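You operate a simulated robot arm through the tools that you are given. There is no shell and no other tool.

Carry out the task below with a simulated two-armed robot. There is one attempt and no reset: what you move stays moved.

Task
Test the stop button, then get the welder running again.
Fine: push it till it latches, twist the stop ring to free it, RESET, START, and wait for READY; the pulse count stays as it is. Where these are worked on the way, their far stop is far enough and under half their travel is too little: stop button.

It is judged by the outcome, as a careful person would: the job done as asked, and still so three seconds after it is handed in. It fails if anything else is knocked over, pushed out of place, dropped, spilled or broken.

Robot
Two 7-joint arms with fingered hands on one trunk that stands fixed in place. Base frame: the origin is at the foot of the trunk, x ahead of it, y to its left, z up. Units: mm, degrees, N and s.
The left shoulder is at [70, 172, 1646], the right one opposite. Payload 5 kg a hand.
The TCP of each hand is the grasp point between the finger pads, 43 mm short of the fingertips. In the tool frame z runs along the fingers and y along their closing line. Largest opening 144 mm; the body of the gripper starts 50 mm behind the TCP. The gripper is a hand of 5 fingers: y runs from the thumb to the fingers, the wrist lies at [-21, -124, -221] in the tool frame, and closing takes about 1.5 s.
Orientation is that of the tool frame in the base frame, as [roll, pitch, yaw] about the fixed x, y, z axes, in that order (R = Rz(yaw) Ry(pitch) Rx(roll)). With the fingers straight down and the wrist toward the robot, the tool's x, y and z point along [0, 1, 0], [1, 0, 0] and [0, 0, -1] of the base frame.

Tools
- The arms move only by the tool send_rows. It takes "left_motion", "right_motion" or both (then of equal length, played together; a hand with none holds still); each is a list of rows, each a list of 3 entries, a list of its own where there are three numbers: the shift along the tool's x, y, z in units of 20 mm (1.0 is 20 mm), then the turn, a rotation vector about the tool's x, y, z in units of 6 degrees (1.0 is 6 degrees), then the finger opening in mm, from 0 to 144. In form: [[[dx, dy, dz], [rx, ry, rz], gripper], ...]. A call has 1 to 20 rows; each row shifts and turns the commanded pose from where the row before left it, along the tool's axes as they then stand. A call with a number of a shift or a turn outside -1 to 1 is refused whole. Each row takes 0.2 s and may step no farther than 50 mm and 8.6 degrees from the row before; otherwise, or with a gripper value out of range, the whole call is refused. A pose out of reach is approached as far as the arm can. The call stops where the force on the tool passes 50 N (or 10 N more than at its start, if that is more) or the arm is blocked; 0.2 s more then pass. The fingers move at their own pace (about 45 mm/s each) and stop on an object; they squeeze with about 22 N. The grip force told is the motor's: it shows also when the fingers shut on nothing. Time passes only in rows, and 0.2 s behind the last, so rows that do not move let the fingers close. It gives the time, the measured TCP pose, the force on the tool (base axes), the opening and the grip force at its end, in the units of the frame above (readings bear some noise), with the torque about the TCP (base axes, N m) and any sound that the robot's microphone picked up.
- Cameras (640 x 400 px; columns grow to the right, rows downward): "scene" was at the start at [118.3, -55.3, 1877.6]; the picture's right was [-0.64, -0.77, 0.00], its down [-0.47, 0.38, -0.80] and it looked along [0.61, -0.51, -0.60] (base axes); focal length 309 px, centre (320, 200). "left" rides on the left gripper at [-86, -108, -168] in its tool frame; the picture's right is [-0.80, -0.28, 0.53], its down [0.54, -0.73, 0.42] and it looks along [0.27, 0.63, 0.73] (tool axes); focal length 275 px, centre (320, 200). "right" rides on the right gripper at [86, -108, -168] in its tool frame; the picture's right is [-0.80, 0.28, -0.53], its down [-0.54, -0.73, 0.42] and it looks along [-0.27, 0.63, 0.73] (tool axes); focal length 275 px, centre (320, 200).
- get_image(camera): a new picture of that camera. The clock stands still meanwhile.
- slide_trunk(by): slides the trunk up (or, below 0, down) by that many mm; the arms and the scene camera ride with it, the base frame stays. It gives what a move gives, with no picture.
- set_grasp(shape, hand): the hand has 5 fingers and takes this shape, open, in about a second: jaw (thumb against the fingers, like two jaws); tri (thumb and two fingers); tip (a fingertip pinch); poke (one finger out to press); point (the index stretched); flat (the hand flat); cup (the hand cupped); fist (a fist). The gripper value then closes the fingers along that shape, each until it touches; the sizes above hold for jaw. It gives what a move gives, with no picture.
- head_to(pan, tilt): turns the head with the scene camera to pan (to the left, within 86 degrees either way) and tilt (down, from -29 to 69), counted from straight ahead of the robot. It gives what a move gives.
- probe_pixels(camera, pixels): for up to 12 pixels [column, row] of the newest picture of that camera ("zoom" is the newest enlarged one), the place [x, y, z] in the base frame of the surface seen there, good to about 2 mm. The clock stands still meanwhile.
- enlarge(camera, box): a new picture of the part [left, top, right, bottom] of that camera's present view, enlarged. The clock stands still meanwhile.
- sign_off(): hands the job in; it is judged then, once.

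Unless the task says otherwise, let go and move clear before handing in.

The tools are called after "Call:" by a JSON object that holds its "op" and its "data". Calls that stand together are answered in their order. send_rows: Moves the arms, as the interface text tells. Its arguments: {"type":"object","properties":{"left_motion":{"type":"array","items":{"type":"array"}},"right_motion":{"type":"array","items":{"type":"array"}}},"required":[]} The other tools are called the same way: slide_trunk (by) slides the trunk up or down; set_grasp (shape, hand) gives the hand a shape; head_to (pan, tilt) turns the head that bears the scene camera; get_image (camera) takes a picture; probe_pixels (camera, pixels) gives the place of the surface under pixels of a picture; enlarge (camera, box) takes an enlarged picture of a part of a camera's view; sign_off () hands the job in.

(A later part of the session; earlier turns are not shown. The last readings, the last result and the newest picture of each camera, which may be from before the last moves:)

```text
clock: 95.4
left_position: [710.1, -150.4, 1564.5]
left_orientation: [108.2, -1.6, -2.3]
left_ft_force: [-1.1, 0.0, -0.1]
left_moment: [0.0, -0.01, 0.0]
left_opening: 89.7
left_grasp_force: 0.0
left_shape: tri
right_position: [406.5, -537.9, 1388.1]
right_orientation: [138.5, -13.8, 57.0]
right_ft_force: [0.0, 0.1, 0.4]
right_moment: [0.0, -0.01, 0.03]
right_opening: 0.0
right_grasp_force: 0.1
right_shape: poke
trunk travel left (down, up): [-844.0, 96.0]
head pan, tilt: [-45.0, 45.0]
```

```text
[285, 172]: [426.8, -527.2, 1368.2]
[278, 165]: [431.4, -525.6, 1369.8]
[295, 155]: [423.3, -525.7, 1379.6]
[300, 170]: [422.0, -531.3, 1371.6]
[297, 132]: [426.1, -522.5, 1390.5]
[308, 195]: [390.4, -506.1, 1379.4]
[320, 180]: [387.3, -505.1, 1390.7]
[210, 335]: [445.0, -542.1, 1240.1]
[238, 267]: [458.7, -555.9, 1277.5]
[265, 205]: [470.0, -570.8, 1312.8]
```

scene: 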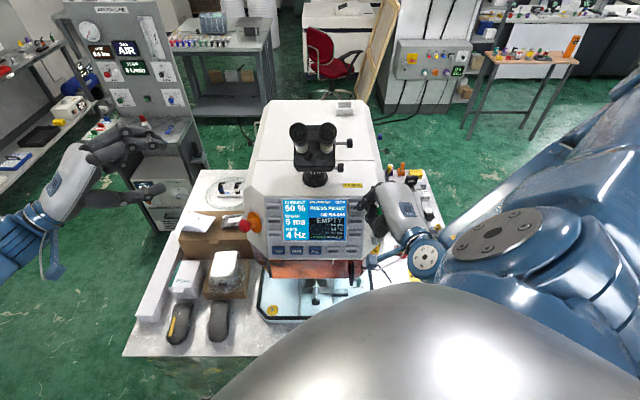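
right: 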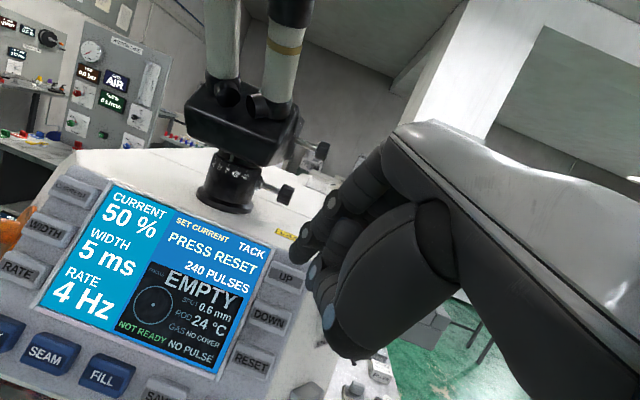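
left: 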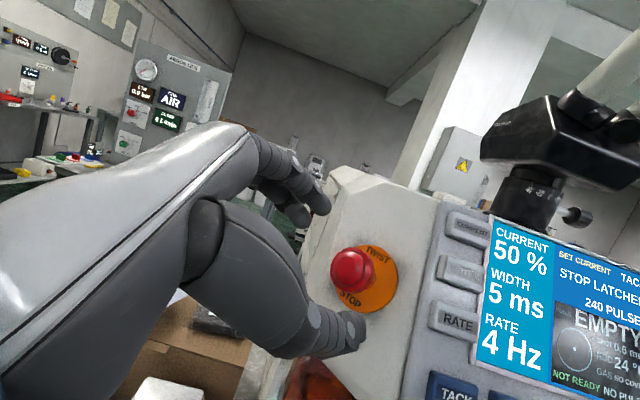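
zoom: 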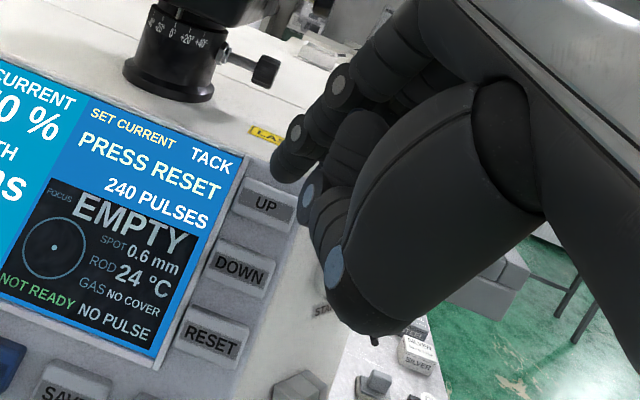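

RESET's centre is at (443,-543.3,1238) and the measured index tip matches my finger model within about 3 mm. I'll move the right hand to a stand-off with the middle finger about 35 mm in front of RESET.

Call:
{"op": "send_rows", "data": {"right_motion": [[[0.038, -0.774, 0.508], [0, 0, 0], 144], [[0.038, -0.774, 0.508], [0, 0, 0], 144], [[0.038, -0.774, 0.508], [0, 0, 0], 144], [[0.038, -0.774, 0.508], [0, 0, 0], 144], [[0.038, -0.774, 0.508], [0, 0, 0], 144], [[0.038, -0.774, 0.508], [0, 0, 0], 144], [[0, 0, 0], [0, 0, 0], 144]]}}

Call:
{"op": "get_image", "data": {"camera": "right"}}

Call:
{"op": "enlarge", "data": {"camera": "scene", "box": [310, 180, 430, 270]}}

```text
clock: 97.0
left_position: [710.8, -150.2, 1564.4]
left_orientation: [108.1, -1.5, -2.3]
left_ft_force: [-0.6, -0.4, -0.9]
left_moment: [0.02, 0.0, 0.0]
left_opening: 89.4
left_grasp_force: 0.0
left_shape: tri
right_position: [399.9, -496.2, 1286.3]
right_orientation: [138.6, -13.8, 56.9]
right_ft_force: [0.0, -0.5, 0.4]
right_moment: [0.02, 0.0, -0.01]
right_opening: 0.1
right_grasp_force: 0.0
right_shape: poke
trunk travel left (down, up): [-844.0, 96.0]
head pan, tilt: [-45.0, 45.0]
```

```text
taken
```

right: 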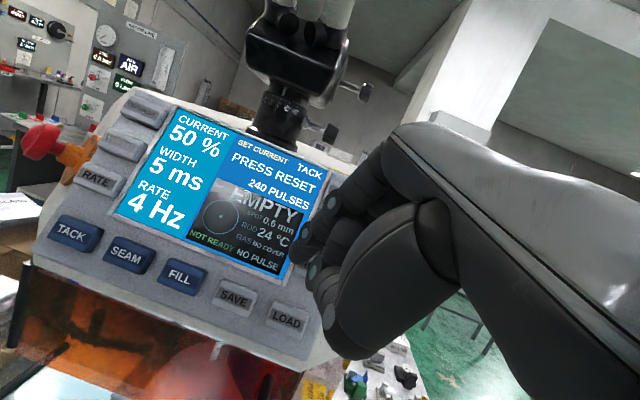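

```text
4.44 times, centred on (370, 225) of scene
```

zoom: 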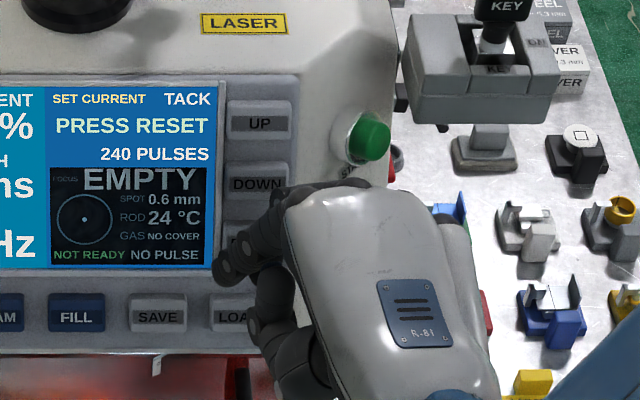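

The middle finger's predicted contact is 35 mm straight out from RESET, within 2 mm sideways. I'll advance 28 mm along the panel normal.

Call:
{"op": "send_rows", "data": {"right_motion": [[[-0.057, 0.081, 0.174], [0, 0, 0], 144], [[-0.057, 0.081, 0.174], [0, 0, 0], 144], [[-0.057, 0.081, 0.174], [0, 0, 0], 144], [[-0.057, 0.081, 0.174], [0, 0, 0], 144], [[-0.057, 0.081, 0.174], [0, 0, 0], 144], [[-0.057, 0.081, 0.174], [0, 0, 0], 144], [[-0.057, 0.081, 0.174], [0, 0, 0], 144], [[0, 0, 0], [0, 0, 0], 144]]}}

Call:
{"op": "enlarge", "data": {"camera": "right", "box": [240, 160, 400, 360]}}

Call:
{"op": "enlarge", "data": {"camera": "scene", "box": [310, 180, 430, 270]}}

```text
clock: 98.8
left_position: [711.1, -150.1, 1563.9]
left_orientation: [108.2, -1.6, -2.1]
left_ft_force: [-0.5, 0.0, -0.5]
left_moment: [-0.04, -0.02, -0.01]
left_opening: 89.8
left_grasp_force: 0.1
left_shape: tri
right_position: [415.4, -514.3, 1272.4]
right_orientation: [138.6, -13.7, 57.0]
right_ft_force: [0.3, -0.9, 0.6]
right_moment: [0.0, 0.0, -0.03]
right_opening: 0.0
right_grasp_force: 0.0
right_shape: poke
trunk travel left (down, up): [-844.0, 96.0]
head pan, tilt: [-45.0, 45.0]
```

```text
2.00 times, centred on (320, 260) of right
```

zoom: 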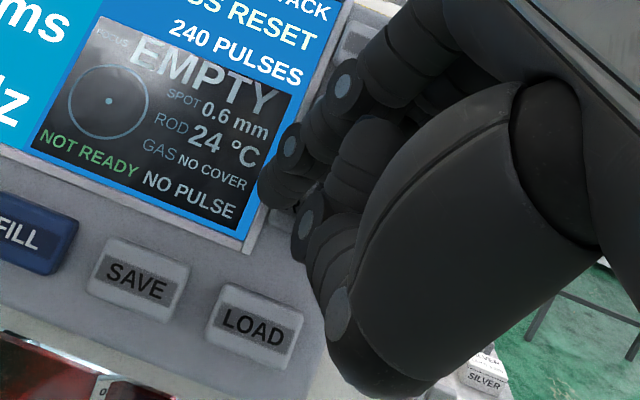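

```text
4.44 times, centred on (370, 225) of scene
```

zoom: 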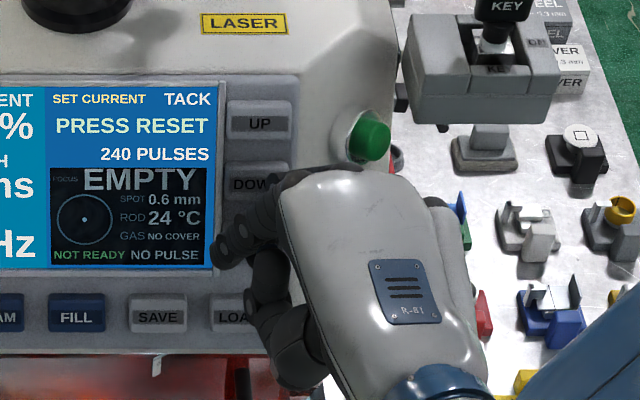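

About 7 mm of gap is left by my estimate. I'll close it in small steps, watching the force.

Call:
{"op": "send_rows", "data": {"right_motion": [[[-0.0213, 0.0303, 0.065], [0, 0, 0], 144], [[-0.0213, 0.0303, 0.065], [0, 0, 0], 144], [[-0.0142, 0.0202, 0.0434], [0, 0, 0], 144], [[-0.0142, 0.0202, 0.0434], [0, 0, 0], 144]]}}

Call:
{"op": "enlarge", "data": {"camera": "scene", "box": [310, 180, 430, 270]}}

```text
clock: 99.8
left_position: [711.1, -149.6, 1563.6]
left_orientation: [108.2, -1.5, -2.3]
left_ft_force: [0.8, 0.5, -1.1]
left_moment: [-0.04, -0.01, -0.01]
left_opening: 89.3
left_grasp_force: 0.0
left_shape: tri
right_position: [418.9, -518.0, 1269.4]
right_orientation: [138.6, -13.7, 56.9]
right_ft_force: [0.5, 0.3, 1.1]
right_moment: [-0.01, 0.0, 0.01]
right_opening: 0.2
right_grasp_force: 0.1
right_shape: poke
trunk travel left (down, up): [-844.0, 96.0]
head pan, tilt: [-45.0, 45.0]
```

```text
4.44 times, centred on (370, 225) of scene
```

zoom: 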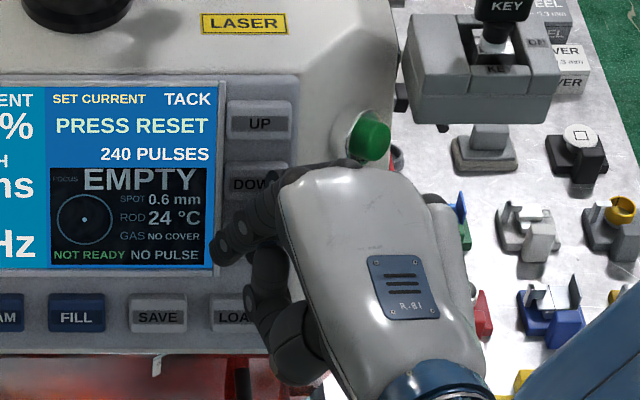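

Call:
{"op": "send_rows", "data": {"right_motion": [[[-0.0142, 0.0202, 0.0434], [0, 0, 0], 144], [[-0.0142, 0.0202, 0.0434], [0, 0, 0], 144], [[-0.0142, 0.0202, 0.0434], [0, 0, 0], 144]]}}

Call:
{"op": "enlarge", "data": {"camera": "scene", "box": [310, 180, 430, 270]}}

```text
clock: 100.6
left_position: [710.2, -149.7, 1564.6]
left_orientation: [108.2, -1.5, -2.4]
left_ft_force: [-0.3, -0.3, 0.2]
left_moment: [-0.01, 0.0, 0.04]
left_opening: 89.6
left_grasp_force: 0.1
left_shape: tri
right_position: [421.5, -519.2, 1269.2]
right_orientation: [138.5, -13.6, 56.9]
right_ft_force: [-0.6, -1.1, 0.2]
right_moment: [-0.01, 0.03, 0.03]
right_opening: 0.1
right_grasp_force: 0.1
right_shape: poke
trunk travel left (down, up): [-844.0, 96.0]
head pan, tilt: [-45.0, 45.0]
```

```text
4.44 times, centred on (370, 225) of scene
```

zoom: 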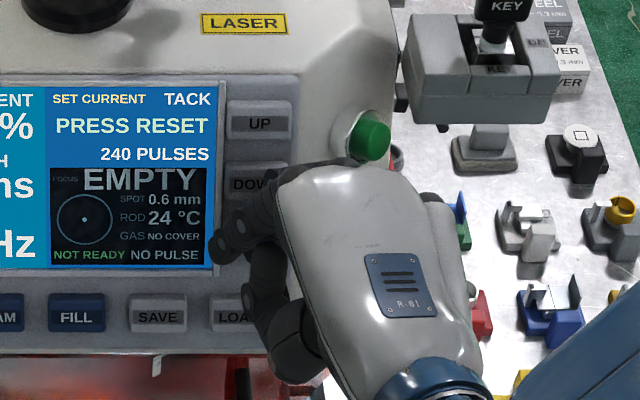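

By my model the tip is right at the key surface; there's no clear force yet. I'll look closely with the right camera before the actual press.

Call:
{"op": "enlarge", "data": {"camera": "right", "box": [270, 190, 370, 300]}}

Call:
{"op": "probe_pixels", "data": {"camera": "zoom", "pixels": [[150, 200], [130, 190], [165, 215], [150, 250], [110, 180], [195, 240], [140, 270], [120, 310]]}}

```text
3.64 times, centred on (320, 245) of right
```

zoom: 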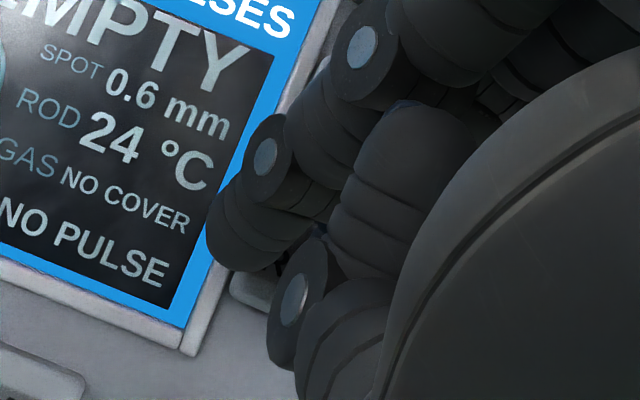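

```text
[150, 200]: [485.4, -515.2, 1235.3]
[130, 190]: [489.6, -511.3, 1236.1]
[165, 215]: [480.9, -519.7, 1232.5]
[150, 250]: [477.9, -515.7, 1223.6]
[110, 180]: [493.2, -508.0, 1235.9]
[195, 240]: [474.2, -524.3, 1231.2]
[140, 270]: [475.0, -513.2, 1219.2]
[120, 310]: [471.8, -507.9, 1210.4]
```

Call:
{"op": "probe_pixels", "data": {"camera": "zoom", "pixels": [[225, 250], [240, 265], [215, 235], [250, 290], [245, 300], [265, 260], [210, 300], [190, 340], [235, 320]]}}

```text
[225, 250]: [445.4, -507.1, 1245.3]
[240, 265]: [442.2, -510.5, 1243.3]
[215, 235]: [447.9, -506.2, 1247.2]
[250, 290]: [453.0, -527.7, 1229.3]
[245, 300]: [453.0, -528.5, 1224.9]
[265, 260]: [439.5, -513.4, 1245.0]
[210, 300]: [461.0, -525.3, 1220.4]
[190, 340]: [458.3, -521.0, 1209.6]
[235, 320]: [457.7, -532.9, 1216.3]
```

The index tip is some 6 mm above the key plane and clear of the bezel, while the middle finger is at the key. Time only passes in rows, so I'll press in short 1 mm steps and check the display.

Call:
{"op": "send_rows", "data": {"right_motion": [[[-0.0142, 0.0202, 0.0434], [0, 0, 0], 144], [[-0.0142, 0.0202, 0.0434], [0, 0, 0], 144]]}}

Call:
{"op": "enlarge", "data": {"camera": "scene", "box": [280, 180, 400, 270]}}

```text
clock: 101.2
left_position: [709.4, -150.9, 1565.1]
left_orientation: [108.1, -1.6, -2.1]
left_ft_force: [-0.5, 0.1, 0.2]
left_moment: [0.0, -0.01, 0.0]
left_opening: 89.7
left_grasp_force: 0.1
left_shape: tri
right_position: [421.2, -520.3, 1267.9]
right_orientation: [138.6, -13.7, 56.9]
right_ft_force: [-0.5, 1.4, 0.7]
right_moment: [0.04, 0.04, 0.01]
right_opening: 0.0
right_grasp_force: 0.1
right_shape: poke
trunk travel left (down, up): [-844.0, 96.0]
head pan, tilt: [-45.0, 45.0]
```

```text
4.44 times, centred on (340, 225) of scene
```

zoom: 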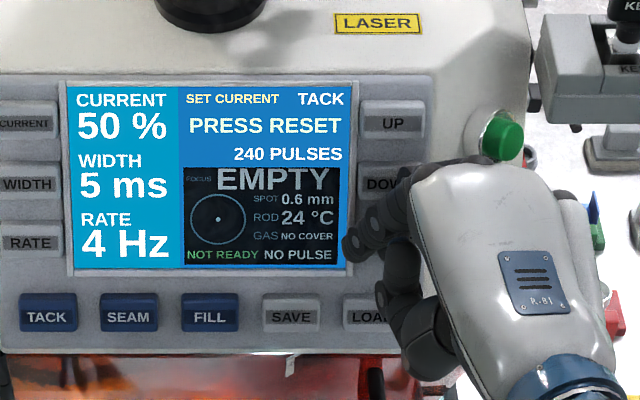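

Call:
{"op": "send_rows", "data": {"right_motion": [[[-0.0142, 0.0202, 0.0434], [0, 0, 0], 144], [[-0.0142, 0.0202, 0.0434], [0, 0, 0], 144]]}}

Call:
{"op": "enlarge", "data": {"camera": "scene", "box": [280, 180, 400, 270]}}

```text
clock: 101.8
left_position: [710.8, -148.8, 1564.2]
left_orientation: [108.1, -1.6, -2.2]
left_ft_force: [0.6, 0.8, 0.3]
left_moment: [0.03, 0.0, 0.01]
left_opening: 89.7
left_grasp_force: 0.0
left_shape: tri
right_position: [424.2, -521.9, 1266.3]
right_orientation: [138.6, -13.7, 56.8]
right_ft_force: [-1.6, 2.6, 2.9]
right_moment: [-0.01, 0.02, 0.01]
right_opening: 0.3
right_grasp_force: 0.0
right_shape: poke
trunk travel left (down, up): [-844.0, 96.0]
head pan, tilt: [-45.0, 45.0]
heard: click
```

```text
4.44 times, centred on (340, 225) of scene
```

zoom: 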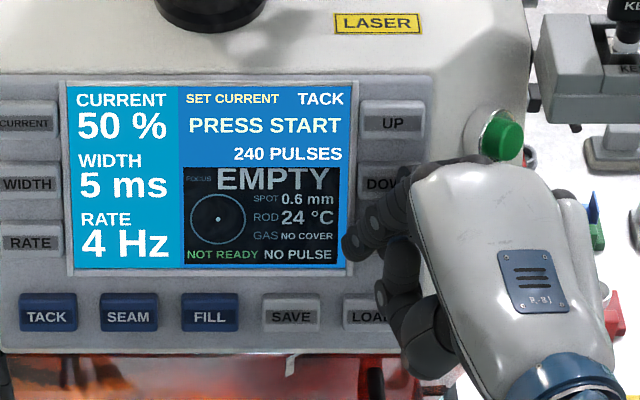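

Click: the display now says PRESS START, with 240 PULSES kept. I'll release and back off along the normal at once.

Call:
{"op": "send_rows", "data": {"right_motion": [[[0.142, -0.202, -0.434], [0, 0, 0], 144], [[0.142, -0.202, -0.434], [0, 0, 0], 144], [[0.142, -0.202, -0.434], [0, 0, 0], 144], [[0.142, -0.202, -0.434], [0, 0, 0], 144], [[0.142, -0.202, -0.434], [0, 0, 0], 144], [[0.142, -0.202, -0.434], [0, 0, 0], 144], [[0.142, -0.202, -0.434], [0, 0, 0], 144], [[0.142, -0.202, -0.434], [0, 0, 0], 144]]}}

Call:
{"op": "get_image", "data": {"camera": "scene"}}

Call:
{"op": "enlarge", "data": {"camera": "scene", "box": [280, 180, 440, 280]}}

```text
clock: 103.6
left_position: [711.4, -150.1, 1564.6]
left_orientation: [108.2, -1.5, -2.3]
left_ft_force: [0.4, -0.5, -0.1]
left_moment: [0.01, -0.03, -0.01]
left_opening: 89.8
left_grasp_force: 0.1
left_shape: tri
right_position: [373.8, -470.0, 1304.1]
right_orientation: [138.6, -13.6, 56.9]
right_ft_force: [-0.4, -0.1, 0.3]
right_moment: [-0.01, 0.0, -0.01]
right_opening: 0.0
right_grasp_force: 0.1
right_shape: poke
trunk travel left (down, up): [-844.0, 96.0]
head pan, tilt: [-45.0, 45.0]
```

```text
taken
```

scene: 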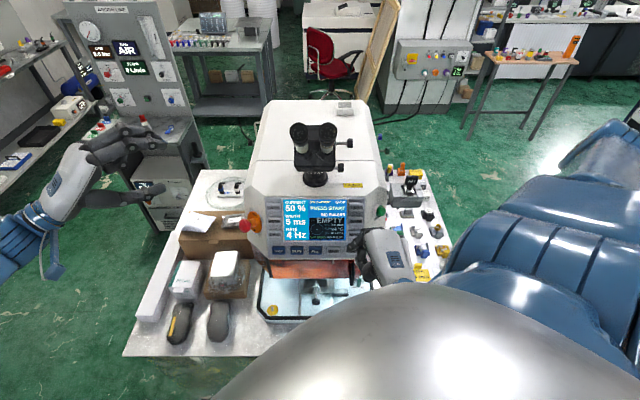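

```text
4.00 times, centred on (360, 230) of scene
```

zoom: 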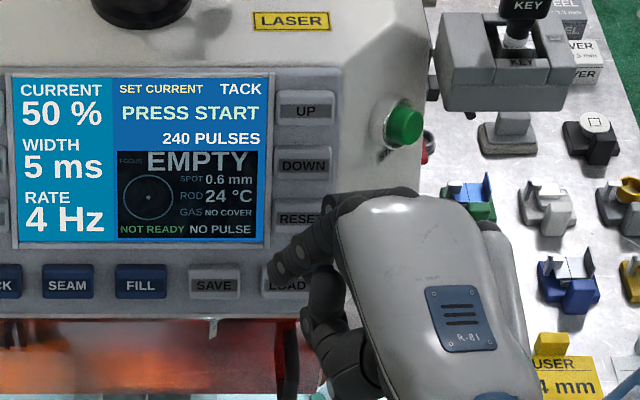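

I'll locate START and the hex knob precisely before moving.

Call:
{"op": "probe_pixels", "data": {"camera": "zoom", "pixels": [[408, 122], [400, 122], [415, 115], [418, 130], [395, 135], [400, 105], [385, 140], [375, 100], [440, 200], [370, 160]]}}

Call:
{"op": "enlarge", "data": {"camera": "scene", "box": [360, 190, 410, 225]}}

```text
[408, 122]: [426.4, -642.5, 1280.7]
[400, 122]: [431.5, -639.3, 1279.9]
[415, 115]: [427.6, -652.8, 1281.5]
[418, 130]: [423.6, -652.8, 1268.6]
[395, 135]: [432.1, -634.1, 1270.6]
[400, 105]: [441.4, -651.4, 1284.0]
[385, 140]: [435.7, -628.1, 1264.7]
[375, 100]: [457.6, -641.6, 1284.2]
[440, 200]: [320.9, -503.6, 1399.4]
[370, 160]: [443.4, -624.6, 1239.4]
```

```text
11.43 times, centred on (385, 208) of scene
```

zoom: 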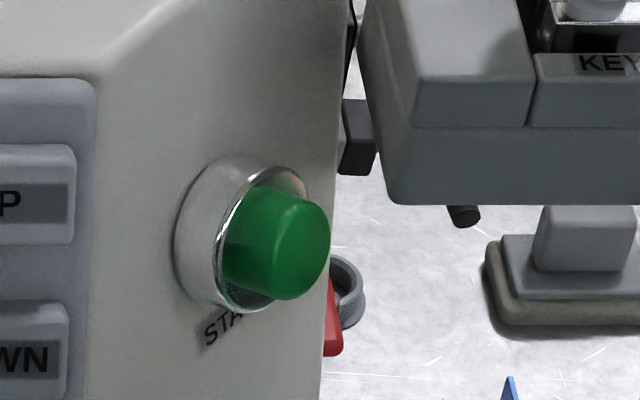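

Call:
{"op": "probe_pixels", "data": {"camera": "zoom", "pixels": [[300, 245], [318, 220], [285, 285], [325, 250], [280, 230], [300, 210], [305, 280], [250, 220], [240, 260], [150, 250], [250, 350]]}}

```text
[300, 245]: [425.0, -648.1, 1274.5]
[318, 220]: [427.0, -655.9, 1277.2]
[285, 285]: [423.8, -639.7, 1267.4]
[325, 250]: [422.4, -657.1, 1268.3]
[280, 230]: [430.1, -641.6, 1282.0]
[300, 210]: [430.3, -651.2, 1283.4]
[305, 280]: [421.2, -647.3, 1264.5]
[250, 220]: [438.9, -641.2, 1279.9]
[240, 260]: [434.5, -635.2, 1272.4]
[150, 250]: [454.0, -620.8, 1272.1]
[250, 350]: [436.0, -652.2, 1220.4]
```

START's face centre is at about (425,-648.5,1274), facing (-0.947,-0.02,0.32). Keeping this hand orientation makes the index lead by about 11 mm there, so I'll arc around to a stand-off 45 mm in front of START.

Call:
{"op": "send_rows", "data": {"right_motion": [[[-0.757, 0.377, -0.325], [0, 0, 0], 144], [[-0.757, 0.377, -0.325], [0, 0, 0], 144], [[-0.757, 0.377, -0.325], [0, 0, 0], 144], [[-0.757, 0.377, -0.325], [0, 0, 0], 144], [[-0.757, 0.377, -0.325], [0, 0, 0], 144], [[-0.757, 0.377, -0.325], [0, 0, 0], 144], [[-0.71, 0.422, 0.514], [0, 0, 0], 144], [[-0.71, 0.422, 0.514], [0, 0, 0], 144], [[-0.71, 0.422, 0.514], [0, 0, 0], 144], [[-0.71, 0.422, 0.514], [0, 0, 0], 144], [[-0.71, 0.422, 0.514], [0, 0, 0], 144], [[0, 0, 0], [0, 0, 0], 144]]}}

Call:
{"op": "get_image", "data": {"camera": "right"}}

Call:
{"op": "enlarge", "data": {"camera": "scene", "box": [310, 170, 430, 260]}}

```text
clock: 106.2
left_position: [710.7, -151.0, 1563.4]
left_orientation: [108.2, -1.5, -2.3]
left_ft_force: [-0.3, 0.7, 0.6]
left_moment: [-0.04, 0.0, 0.01]
left_opening: 89.7
left_grasp_force: 0.0
left_shape: tri
right_position: [341.6, -655.2, 1313.2]
right_orientation: [138.5, -13.7, 57.0]
right_ft_force: [0.0, 0.1, -1.1]
right_moment: [0.02, -0.02, -0.04]
right_opening: 0.0
right_grasp_force: 0.0
right_shape: poke
trunk travel left (down, up): [-844.0, 96.0]
head pan, tilt: [-45.0, 45.0]
```

```text
taken
```

right: 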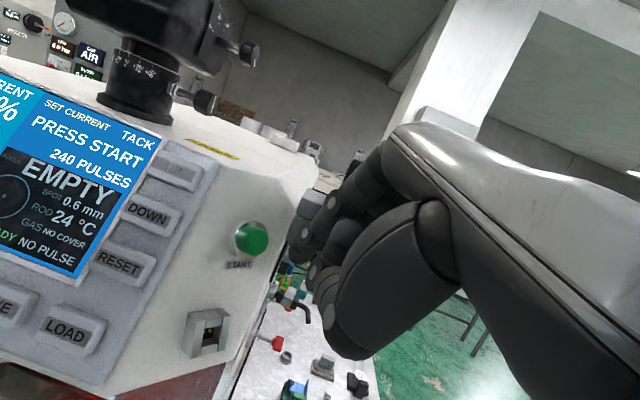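

```text
4.44 times, centred on (370, 215) of scene
```

zoom: 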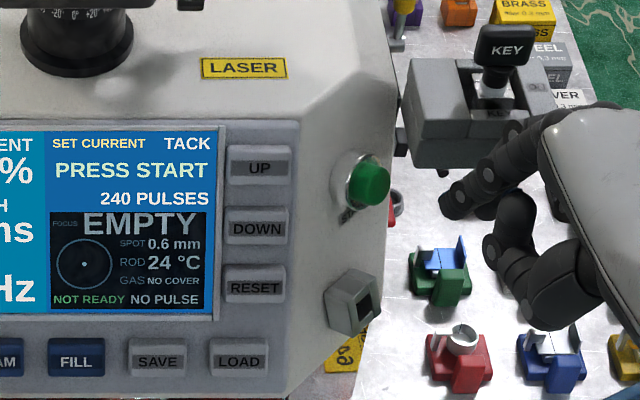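

Call:
{"op": "probe_pixels", "data": {"camera": "zoom", "pixels": [[448, 205], [455, 195], [460, 208], [470, 195], [375, 185], [490, 175]]}}

Call:
{"op": "enlarge", "data": {"camera": "right", "box": [210, 180, 350, 300]}}

Call:
{"op": "probe_pixels", "data": {"camera": "zoom", "pixels": [[380, 340], [395, 360], [370, 310], [410, 320], [185, 270], [165, 260], [205, 290], [190, 225], [185, 305]]}}

```text
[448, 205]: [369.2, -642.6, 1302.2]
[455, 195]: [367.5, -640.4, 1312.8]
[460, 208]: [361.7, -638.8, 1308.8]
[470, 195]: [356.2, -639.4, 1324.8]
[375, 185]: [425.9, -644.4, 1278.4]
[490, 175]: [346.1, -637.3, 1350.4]
```

```text
3.33 times, centred on (280, 240) of right
```

zoom: 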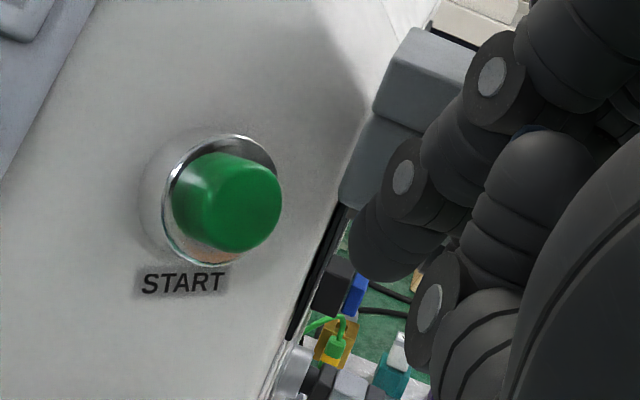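

```text
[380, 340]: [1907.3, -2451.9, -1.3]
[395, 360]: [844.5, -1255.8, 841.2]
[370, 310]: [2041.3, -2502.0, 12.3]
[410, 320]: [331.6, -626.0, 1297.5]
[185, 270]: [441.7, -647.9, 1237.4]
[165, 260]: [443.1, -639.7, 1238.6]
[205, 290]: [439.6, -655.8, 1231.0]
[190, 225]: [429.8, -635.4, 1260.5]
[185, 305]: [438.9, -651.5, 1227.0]
```

Call:
{"op": "probe_pixels", "data": {"camera": "zoom", "pixels": [[385, 265], [365, 245], [395, 240], [375, 220], [410, 255], [360, 265], [245, 205], [220, 170], [260, 235], [275, 200], [225, 240]]}}

```text
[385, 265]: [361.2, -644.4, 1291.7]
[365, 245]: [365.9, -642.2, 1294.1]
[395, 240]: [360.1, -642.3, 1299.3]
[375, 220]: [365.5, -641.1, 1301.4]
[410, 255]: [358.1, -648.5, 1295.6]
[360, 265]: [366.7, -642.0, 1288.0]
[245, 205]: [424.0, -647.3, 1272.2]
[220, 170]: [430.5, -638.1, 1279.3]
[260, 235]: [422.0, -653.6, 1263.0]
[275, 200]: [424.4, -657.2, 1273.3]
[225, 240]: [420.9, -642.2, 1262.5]
```

The index tip is at about (374,-651,1292), on the START axis within 2 mm and 53 mm away. I'll advance 45 mm along the axis.

Call:
{"op": "send_rows", "data": {"right_motion": [[[0.116, 0.0745, 0.2114], [0, 0, 0], 144], [[0.116, 0.0745, 0.2114], [0, 0, 0], 144], [[0.116, 0.0745, 0.2114], [0, 0, 0], 144], [[0.111, 0.0745, 0.2114], [0, 0, 0], 144], [[0.111, 0.0745, 0.2114], [0, 0, 0], 144], [[0.111, 0.0745, 0.2114], [0, 0, 0], 144], [[0.111, 0.0745, 0.2114], [0, 0, 0], 144], [[0.111, 0.0745, 0.2114], [0, 0, 0], 144], [[0.111, 0.0745, 0.2114], [0, 0, 0], 144], [[0, 0, 0], [0, 0, 0], 144]]}}

Call:
{"op": "enlarge", "data": {"camera": "right", "box": [250, 180, 390, 300]}}

Call:
{"op": "enlarge", "data": {"camera": "scene", "box": [310, 170, 430, 260]}}

```text
clock: 108.4
left_position: [707.0, -148.5, 1565.1]
left_orientation: [108.1, -1.7, -2.2]
left_ft_force: [0.6, 0.3, -1.3]
left_moment: [0.0, 0.0, 0.0]
left_opening: 89.5
left_grasp_force: 0.1
left_shape: tri
right_position: [382.3, -652.9, 1297.2]
right_orientation: [138.5, -13.6, 56.9]
right_ft_force: [-14.3, 7.9, 4.5]
right_moment: [-0.31, -0.36, -0.4]
right_opening: 0.0
right_grasp_force: 0.0
right_shape: poke
trunk travel left (down, up): [-844.0, 96.0]
head pan, tilt: [-45.0, 45.0]
```

```text
3.33 times, centred on (320, 240) of right
```

zoom: 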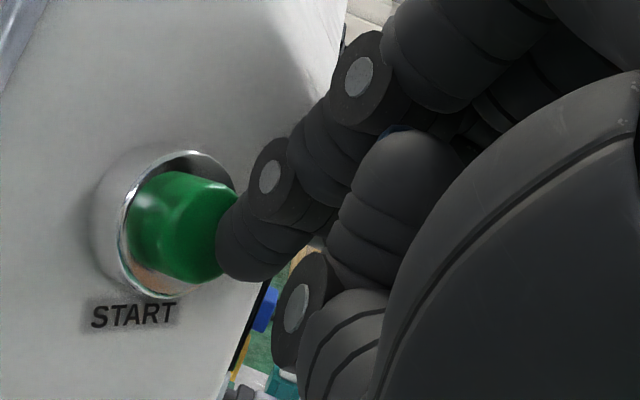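

```text
4.44 times, centred on (370, 215) of scene
```

zoom: 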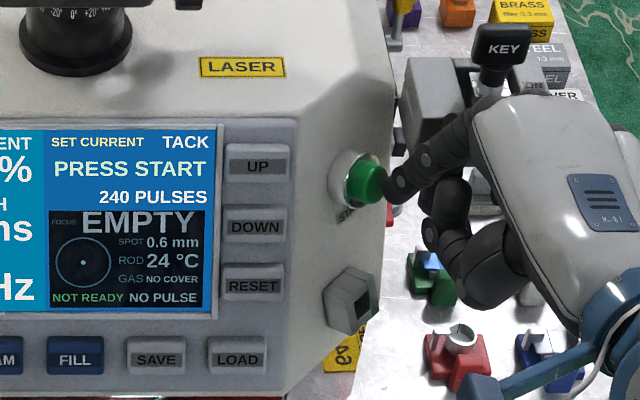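

There is already 15 N of force, including a sideways 8 N, though START isn't pressed yet. I'll check whether the hand is near the KEY box or anything else before continuing.

Call:
{"op": "probe_pixels", "data": {"camera": "zoom", "pixels": [[425, 85], [440, 110], [505, 45], [415, 130], [395, 140], [400, 185], [425, 150], [455, 130], [370, 185], [385, 195], [485, 180]]}}

Call:
{"op": "get_image", "data": {"camera": "right"}}

```text
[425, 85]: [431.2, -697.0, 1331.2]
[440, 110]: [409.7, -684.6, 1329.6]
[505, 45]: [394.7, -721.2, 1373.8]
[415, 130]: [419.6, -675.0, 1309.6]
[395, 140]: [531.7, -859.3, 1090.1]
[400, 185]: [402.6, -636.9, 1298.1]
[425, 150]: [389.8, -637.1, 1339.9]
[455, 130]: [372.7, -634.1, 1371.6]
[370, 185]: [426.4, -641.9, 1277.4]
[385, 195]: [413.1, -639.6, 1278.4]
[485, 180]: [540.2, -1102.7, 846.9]
```

```text
taken
```

right: 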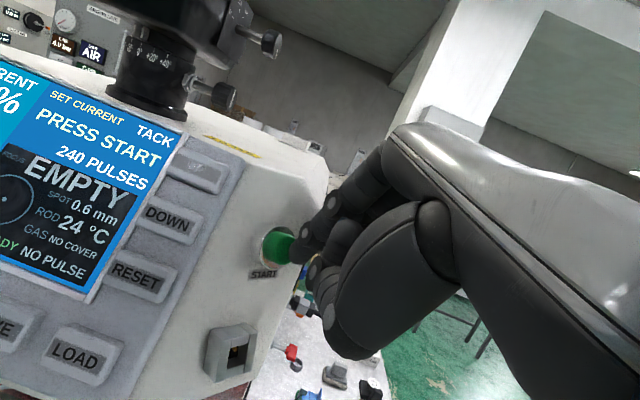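

The KEY switch box is right beside START (its left face near y≈-675, x 400–430), so my middle finger is touching it. I'll back straight out the way I came.

Call:
{"op": "send_rows", "data": {"right_motion": [[[-0.111, -0.0745, -0.2114], [0, 0, 0], 144], [[-0.111, -0.0745, -0.2114], [0, 0, 0], 144], [[-0.111, -0.0745, -0.2114], [0, 0, 0], 144], [[-0.111, -0.0745, -0.2114], [0, 0, 0], 144], [[-0.111, -0.0745, -0.2114], [0, 0, 0], 144], [[-0.111, -0.0745, -0.2114], [0, 0, 0], 144], [[-0.111, -0.0745, -0.2114], [0, 0, 0], 144], [[-0.111, -0.0745, -0.2114], [0, 0, 0], 144], [[-0.111, -0.0745, -0.2114], [0, 0, 0], 144], [[-0.111, -0.0745, -0.2114], [0, 0, 0], 144], [[0, 0, 0], [0, 0, 0], 144]]}}

Call:
{"op": "get_image", "data": {"camera": "scene"}}

Call:
{"op": "enlarge", "data": {"camera": "scene", "box": [360, 160, 440, 220]}}

```text
clock: 110.8
left_position: [711.4, -150.3, 1564.1]
left_orientation: [108.2, -1.5, -2.2]
left_ft_force: [-0.6, 0.5, 0.6]
left_moment: [0.0, 0.01, -0.01]
left_opening: 89.3
left_grasp_force: 0.0
left_shape: tri
right_position: [338.9, -652.7, 1312.0]
right_orientation: [138.6, -13.7, 56.9]
right_ft_force: [-1.4, 0.2, -1.4]
right_moment: [-0.02, -0.03, 0.01]
right_opening: 0.2
right_grasp_force: 0.0
right_shape: poke
trunk travel left (down, up): [-844.0, 96.0]
head pan, tilt: [-45.0, 45.0]
```

```text
taken
```

scene: 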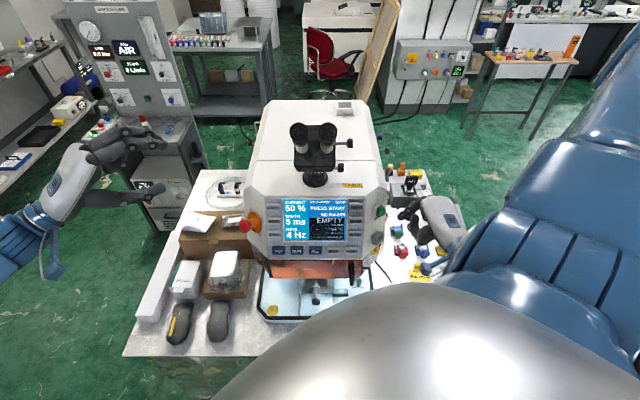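

```text
6.67 times, centred on (400, 190) of scene
```

zoom: 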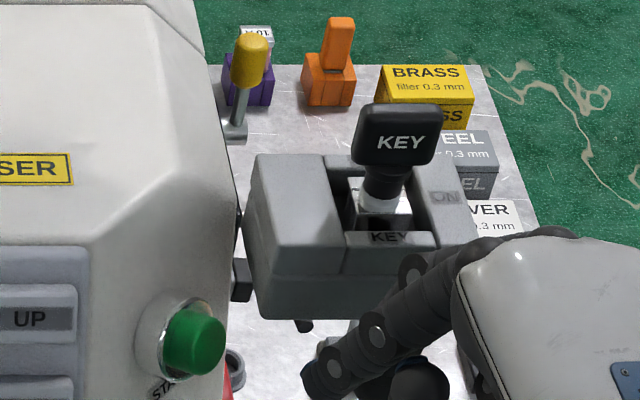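

Call:
{"op": "probe_pixels", "data": {"camera": "zoom", "pixels": [[270, 300], [285, 265], [255, 230], [300, 220], [340, 290], [340, 270], [420, 290], [270, 165], [330, 190], [395, 140], [395, 215], [243, 280]]}}

```text
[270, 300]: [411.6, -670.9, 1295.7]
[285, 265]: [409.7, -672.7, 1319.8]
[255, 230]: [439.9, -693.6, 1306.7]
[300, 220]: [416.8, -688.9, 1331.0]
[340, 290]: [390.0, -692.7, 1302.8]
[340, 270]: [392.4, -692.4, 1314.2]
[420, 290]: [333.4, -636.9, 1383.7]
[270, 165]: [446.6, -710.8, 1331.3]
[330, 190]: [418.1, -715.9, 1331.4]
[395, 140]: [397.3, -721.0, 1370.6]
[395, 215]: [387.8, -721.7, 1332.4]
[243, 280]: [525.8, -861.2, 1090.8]
```

The KEY box corner sits at about (412,-670,1290–1331), only 20 mm right of START and ahead of it, so the hand's other fingers must be below or left. I'll back off further and roll the hand (palm inward, index on top) before approaching again.

Call:
{"op": "send_rows", "data": {"right_motion": [[[0.015, -0.74, -0.65], [0, 0, 0], 144], [[0.015, -0.74, -0.65], [0, 0, 0], 144], [[0.015, -0.74, -0.65], [0, 0, 0], 144], [[0, 0, 0], [0.118, 0.23, 0.95], 144], [[0, 0, 0], [0.118, 0.23, 0.95], 144], [[0, 0, 0], [0.118, 0.23, 0.95], 144], [[0, 0, 0], [0.118, 0.23, 0.95], 144], [[0, 0, 0], [0.118, 0.23, 0.95], 144], [[0, 0, 0], [0.118, 0.23, 0.95], 144], [[0, 0, 0], [0.118, 0.23, 0.95], 144], [[0, 0, 0], [0.118, 0.23, 0.95], 144], [[0, 0, 0], [0.118, 0.23, 0.95], 144], [[0, 0, 0], [0.118, 0.23, 0.95], 144], [[0, 0, 0], [0, 0, 0], 144]]}}

Call:
{"op": "get_image", "data": {"camera": "right"}}

Call:
{"op": "enlarge", "data": {"camera": "scene", "box": [330, 160, 490, 280]}}

```text
clock: 113.8
left_position: [711.3, -151.4, 1563.9]
left_orientation: [108.2, -1.5, -2.3]
left_ft_force: [-0.5, 0.3, -0.4]
left_moment: [-0.06, 0.0, 0.01]
left_opening: 89.5
left_grasp_force: 0.1
left_shape: tri
right_position: [298.2, -629.9, 1335.8]
right_orientation: [176.0, -49.6, 4.4]
right_ft_force: [-0.4, 0.1, -1.2]
right_moment: [0.02, 0.0, -0.02]
right_opening: 0.4
right_grasp_force: 0.0
right_shape: poke
right hand out of reach, approached as far as the arm can: row 5, 8, 9, 10
trunk travel left (down, up): [-844.0, 96.0]
head pan, tilt: [-45.0, 45.0]
```

```text
taken
```

right: 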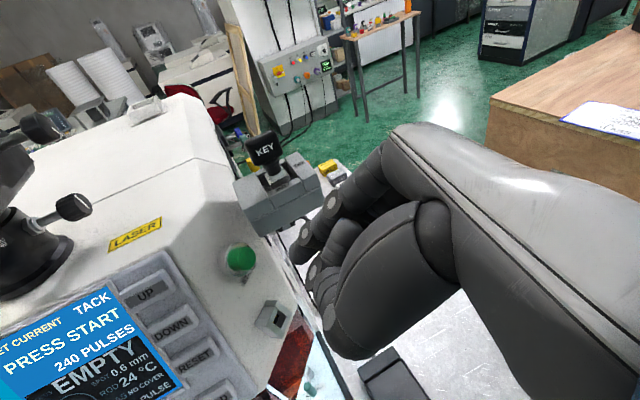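

```text
3.33 times, centred on (410, 220) of scene
```

zoom: 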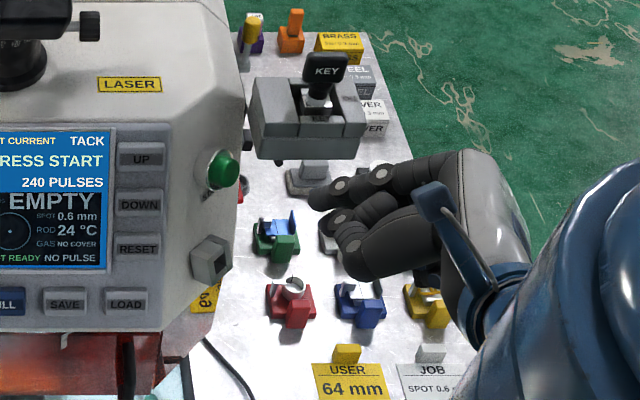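

The hand is now rolled with the index on top. I'll measure the fingertip in this pose.

Call:
{"op": "probe_pixels", "data": {"camera": "zoom", "pixels": [[313, 197], [318, 190], [325, 200], [320, 205], [340, 187], [330, 235], [355, 240], [335, 215]]}}

Call:
{"op": "enlarge", "data": {"camera": "right", "box": [260, 170, 400, 310]}}

Call:
{"op": "probe_pixels", "data": {"camera": "zoom", "pixels": [[160, 215], [175, 195], [190, 230], [205, 210], [150, 235], [170, 245], [205, 175], [240, 280]]}}

```text
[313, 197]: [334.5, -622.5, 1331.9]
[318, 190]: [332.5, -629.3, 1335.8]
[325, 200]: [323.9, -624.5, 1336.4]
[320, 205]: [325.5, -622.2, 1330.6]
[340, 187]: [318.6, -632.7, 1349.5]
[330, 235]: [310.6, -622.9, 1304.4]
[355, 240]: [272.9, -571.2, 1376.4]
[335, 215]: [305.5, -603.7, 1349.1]
```

```text
2.86 times, centred on (330, 240) of right
```

zoom: 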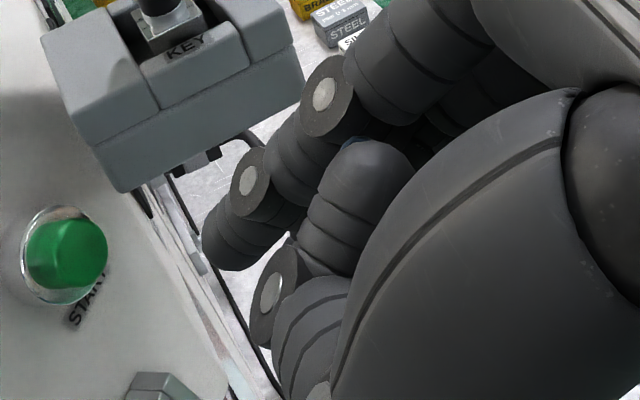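

```text
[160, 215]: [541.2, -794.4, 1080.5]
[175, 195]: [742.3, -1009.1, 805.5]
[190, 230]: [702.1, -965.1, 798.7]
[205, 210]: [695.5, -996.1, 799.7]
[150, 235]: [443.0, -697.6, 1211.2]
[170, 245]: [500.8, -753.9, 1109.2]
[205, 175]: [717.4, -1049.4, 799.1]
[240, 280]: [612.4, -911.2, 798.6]
```

The index tip model holds (contact point about TCP+(40,-1,-13)). I'll move to a 50 mm stand-off aimed about 3 mm left of START's centre to stay clear of the KEY box corner.

Call:
{"op": "send_rows", "data": {"right_motion": [[[0, 0.25, 0.853], [0, 0, 0], 144], [[0, 0.25, 0.853], [0, 0, 0], 144], [[0, 0.25, 0.853], [0, 0, 0], 144], [[0, 0, 0], [0, 0, 0], 144]]}}

Call:
{"op": "enlarge", "data": {"camera": "right", "box": [240, 160, 400, 320]}}

Call:
{"op": "enlarge", "data": {"camera": "scene", "box": [350, 160, 450, 240]}}

```text
clock: 114.8
left_position: [710.2, -150.3, 1563.8]
left_orientation: [108.1, -1.5, -2.2]
left_ft_force: [-0.2, -0.8, 0.4]
left_moment: [0.01, -0.01, 0.03]
left_opening: 89.6
left_grasp_force: 0.0
left_shape: tri
right_position: [337.1, -653.9, 1319.6]
right_orientation: [176.2, -49.4, 4.4]
right_ft_force: [-0.7, -0.2, 0.7]
right_moment: [-0.02, -0.02, -0.02]
right_opening: 0.0
right_grasp_force: 0.1
right_shape: poke
right hand out of reach, approached as far as the arm can: row 1, 2, 3
trunk travel left (down, up): [-844.0, 96.0]
head pan, tilt: [-45.0, 45.0]
```

```text
2.50 times, centred on (320, 240) of right
```

zoom: 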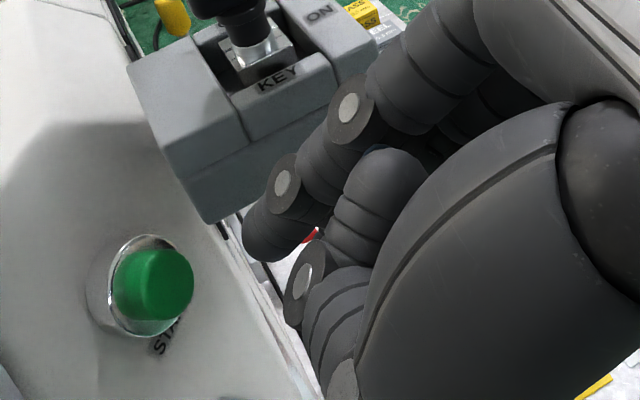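

```text
5.00 times, centred on (400, 200) of scene
```

zoom: 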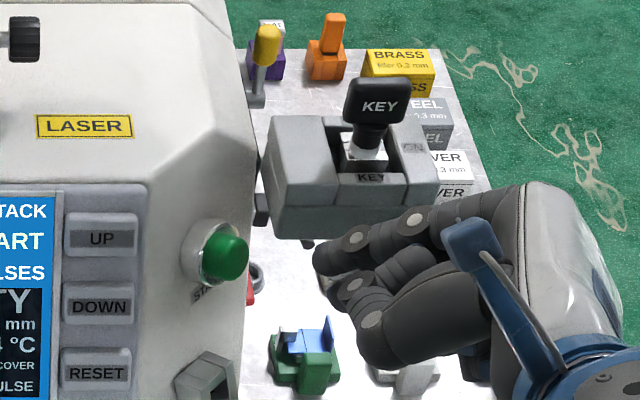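

The arm reports this roll as out of reach and drifted toward the KEY box, so I'll back off and undo about half of the roll, which still puts the middle finger below and clear of the box.

Call:
{"op": "send_rows", "data": {"right_motion": [[[0, -0.5, -1], [0, 0, 0], 144], [[0, -0.5, -1], [0, 0, 0], 144], [[0, 0, 0], [-0.11, -0.22, -0.9], 144], [[0, 0, 0], [-0.11, -0.22, -0.9], 144], [[0, 0, 0], [-0.11, -0.22, -0.9], 144], [[0, 0, 0], [-0.11, -0.22, -0.9], 144], [[0, 0, 0], [-0.11, -0.22, -0.9], 144], [[0, 0, 0], [0, 0, 0], 144]]}}

Call:
{"op": "enlarge", "data": {"camera": "right", "box": [200, 140, 400, 320]}}

Call:
{"op": "enlarge", "data": {"camera": "scene", "box": [350, 160, 450, 240]}}

```text
clock: 116.6
left_position: [711.8, -150.6, 1564.0]
left_orientation: [108.1, -1.5, -2.2]
left_ft_force: [-0.1, -0.3, 1.0]
left_moment: [0.02, -0.01, 0.02]
left_opening: 89.8
left_grasp_force: 0.0
left_shape: tri
right_position: [305.8, -634.0, 1343.5]
right_orientation: [150.4, -34.7, 36.8]
right_ft_force: [-0.6, -0.2, -0.4]
right_moment: [-0.01, -0.02, 0.03]
right_opening: 0.2
right_grasp_force: 0.1
right_shape: poke
trunk travel left (down, up): [-844.0, 96.0]
head pan, tilt: [-45.0, 45.0]
```

```text
2.22 times, centred on (300, 230) of right
```

zoom: 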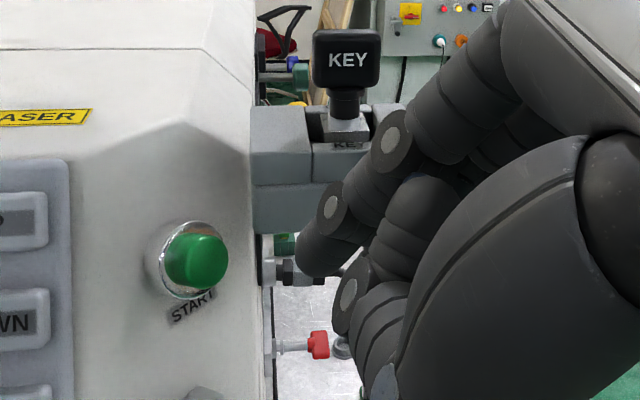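

```text
5.00 times, centred on (400, 200) of scene
```

zoom: 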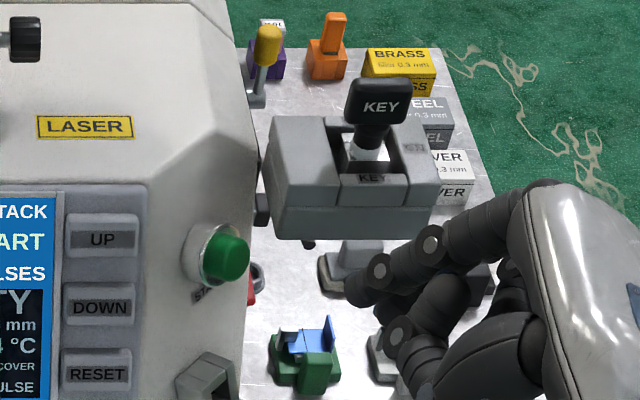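

This half roll is in reach, and by my geometry all other fingers stay at least 20 mm from the KEY box. I'll move to a stand-off about 50 mm in front of START.

Call:
{"op": "send_rows", "data": {"right_motion": [[[-0.1, 0.137, 0.84], [0, 0, 0], 144], [[-0.1, 0.137, 0.84], [0, 0, 0], 144], [[-0.1, 0.137, 0.84], [0, 0, 0], 144], [[0, 0, 0], [0, 0, 0], 144]]}}

Call:
{"op": "enlarge", "data": {"camera": "right", "box": [220, 150, 400, 310]}}

Call:
{"op": "enlarge", "data": {"camera": "scene", "box": [350, 160, 450, 240]}}

```text
clock: 117.6
left_position: [709.7, -150.1, 1564.6]
left_orientation: [108.2, -1.6, -2.2]
left_ft_force: [-0.1, -0.2, 0.1]
left_moment: [0.02, -0.02, 0.0]
left_opening: 89.8
left_grasp_force: 0.1
left_shape: tri
right_position: [337.5, -648.1, 1307.7]
right_orientation: [150.2, -34.8, 36.9]
right_ft_force: [-1.0, 0.1, 0.9]
right_moment: [-0.01, -0.01, -0.02]
right_opening: 0.0
right_grasp_force: 0.0
right_shape: poke
trunk travel left (down, up): [-844.0, 96.0]
head pan, tilt: [-45.0, 45.0]
```

```text
2.50 times, centred on (310, 230) of right
```

zoom: 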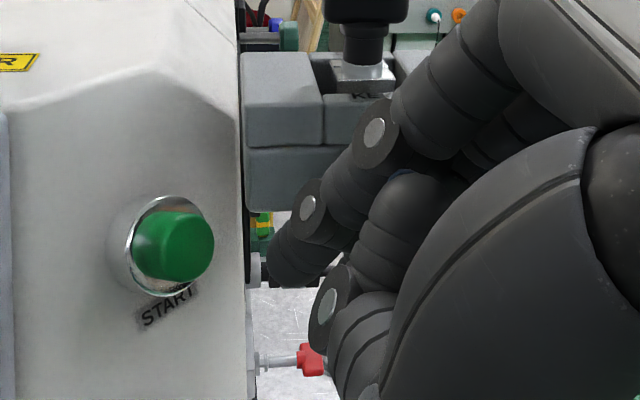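

```text
5.00 times, centred on (400, 200) of scene
```

zoom: 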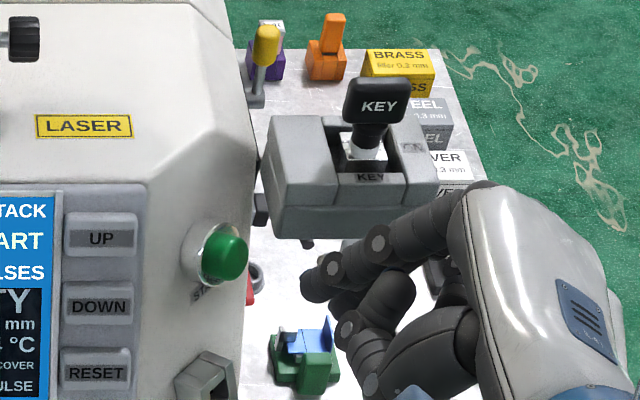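

Call:
{"op": "probe_pixels", "data": {"camera": "zoom", "pixels": [[307, 285], [315, 275], [320, 290], [330, 270], [300, 250], [340, 300], [275, 235], [275, 215], [430, 225], [450, 200]]}}

Call:
{"op": "enlarge", "data": {"camera": "right", "box": [220, 150, 400, 310]}}

Call:
{"op": "probe_pixels", "data": {"camera": "zoom", "pixels": [[280, 275], [275, 250], [300, 270], [285, 235], [250, 205], [250, 150], [320, 130], [310, 205], [180, 250]]}}

```text
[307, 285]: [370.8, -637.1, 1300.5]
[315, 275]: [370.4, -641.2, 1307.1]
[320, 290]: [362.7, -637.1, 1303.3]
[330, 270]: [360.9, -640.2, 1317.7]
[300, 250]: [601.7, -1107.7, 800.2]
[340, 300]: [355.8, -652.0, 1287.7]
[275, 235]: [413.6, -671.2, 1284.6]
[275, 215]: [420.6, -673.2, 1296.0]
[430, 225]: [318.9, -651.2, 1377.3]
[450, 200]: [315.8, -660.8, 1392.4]
```

```text
2.50 times, centred on (310, 230) of right
```

zoom: 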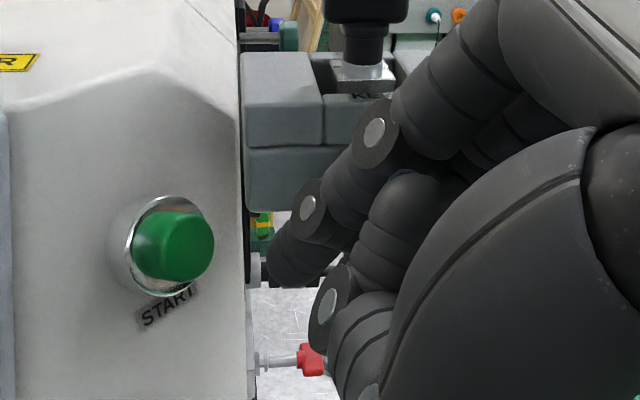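

```text
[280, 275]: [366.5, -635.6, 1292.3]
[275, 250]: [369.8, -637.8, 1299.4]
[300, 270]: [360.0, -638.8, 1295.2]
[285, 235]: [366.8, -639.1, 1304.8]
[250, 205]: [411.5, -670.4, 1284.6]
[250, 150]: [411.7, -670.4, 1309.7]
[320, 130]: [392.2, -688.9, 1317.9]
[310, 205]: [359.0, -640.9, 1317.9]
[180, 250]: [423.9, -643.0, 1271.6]
```

The index tip is about 54 mm from START, 3–4 mm left of its centre, and the KEY box corner (411.5,-670) stays about 15 mm clear of the finger's path. I'll advance 40 mm and check the force.

Call:
{"op": "send_rows", "data": {"right_motion": [[[0.1128, 0.0332, 0.2206], [0, 0, 0], 144], [[0.1128, 0.0332, 0.2206], [0, 0, 0], 144], [[0.1128, 0.0332, 0.2206], [0, 0, 0], 144], [[0.1128, 0.0332, 0.2206], [0, 0, 0], 144], [[0.1128, 0.0332, 0.2206], [0, 0, 0], 144], [[0.1128, 0.0332, 0.2206], [0, 0, 0], 144], [[0.1128, 0.0332, 0.2206], [0, 0, 0], 144], [[0.1128, 0.0332, 0.2206], [0, 0, 0], 144], [[0, 0, 0], [0, 0, 0], 144]]}}

Call:
{"op": "enlarge", "data": {"camera": "right", "box": [240, 150, 400, 310]}}

Call:
{"op": "enlarge", "data": {"camera": "scene", "box": [350, 160, 450, 240]}}

```text
clock: 119.6
left_position: [711.8, -149.6, 1563.2]
left_orientation: [108.1, -1.5, -2.2]
left_ft_force: [-0.3, 0.3, -0.2]
left_moment: [-0.04, 0.02, 0.02]
left_opening: 89.6
left_grasp_force: 0.0
left_shape: tri
right_position: [377.9, -647.6, 1297.5]
right_orientation: [150.5, -34.7, 36.8]
right_ft_force: [-0.1, 0.6, 0.8]
right_moment: [-0.01, -0.03, 0.03]
right_opening: 0.2
right_grasp_force: 0.0
right_shape: poke
trunk travel left (down, up): [-844.0, 96.0]
head pan, tilt: [-45.0, 45.0]
```

```text
2.50 times, centred on (320, 230) of right
```

zoom: 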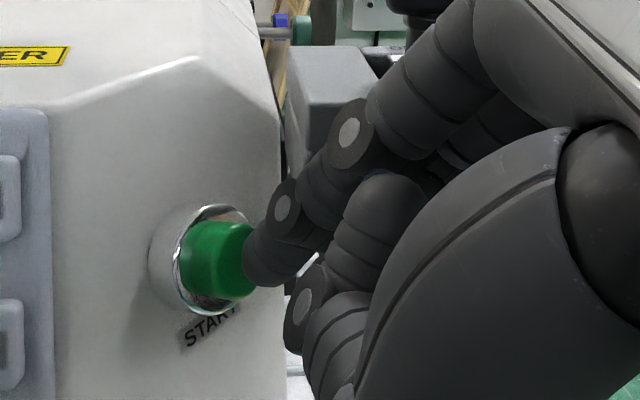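

```text
5.00 times, centred on (400, 200) of scene
```

zoom: 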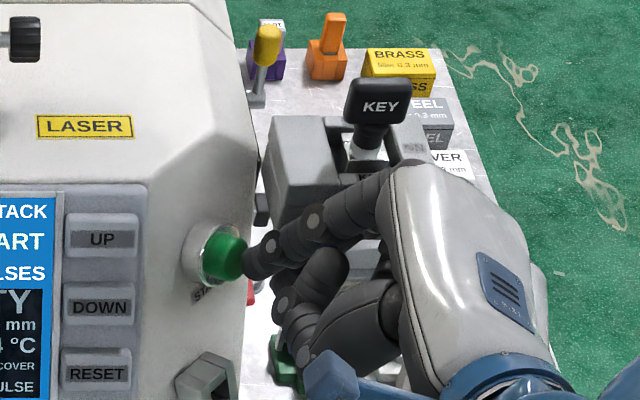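

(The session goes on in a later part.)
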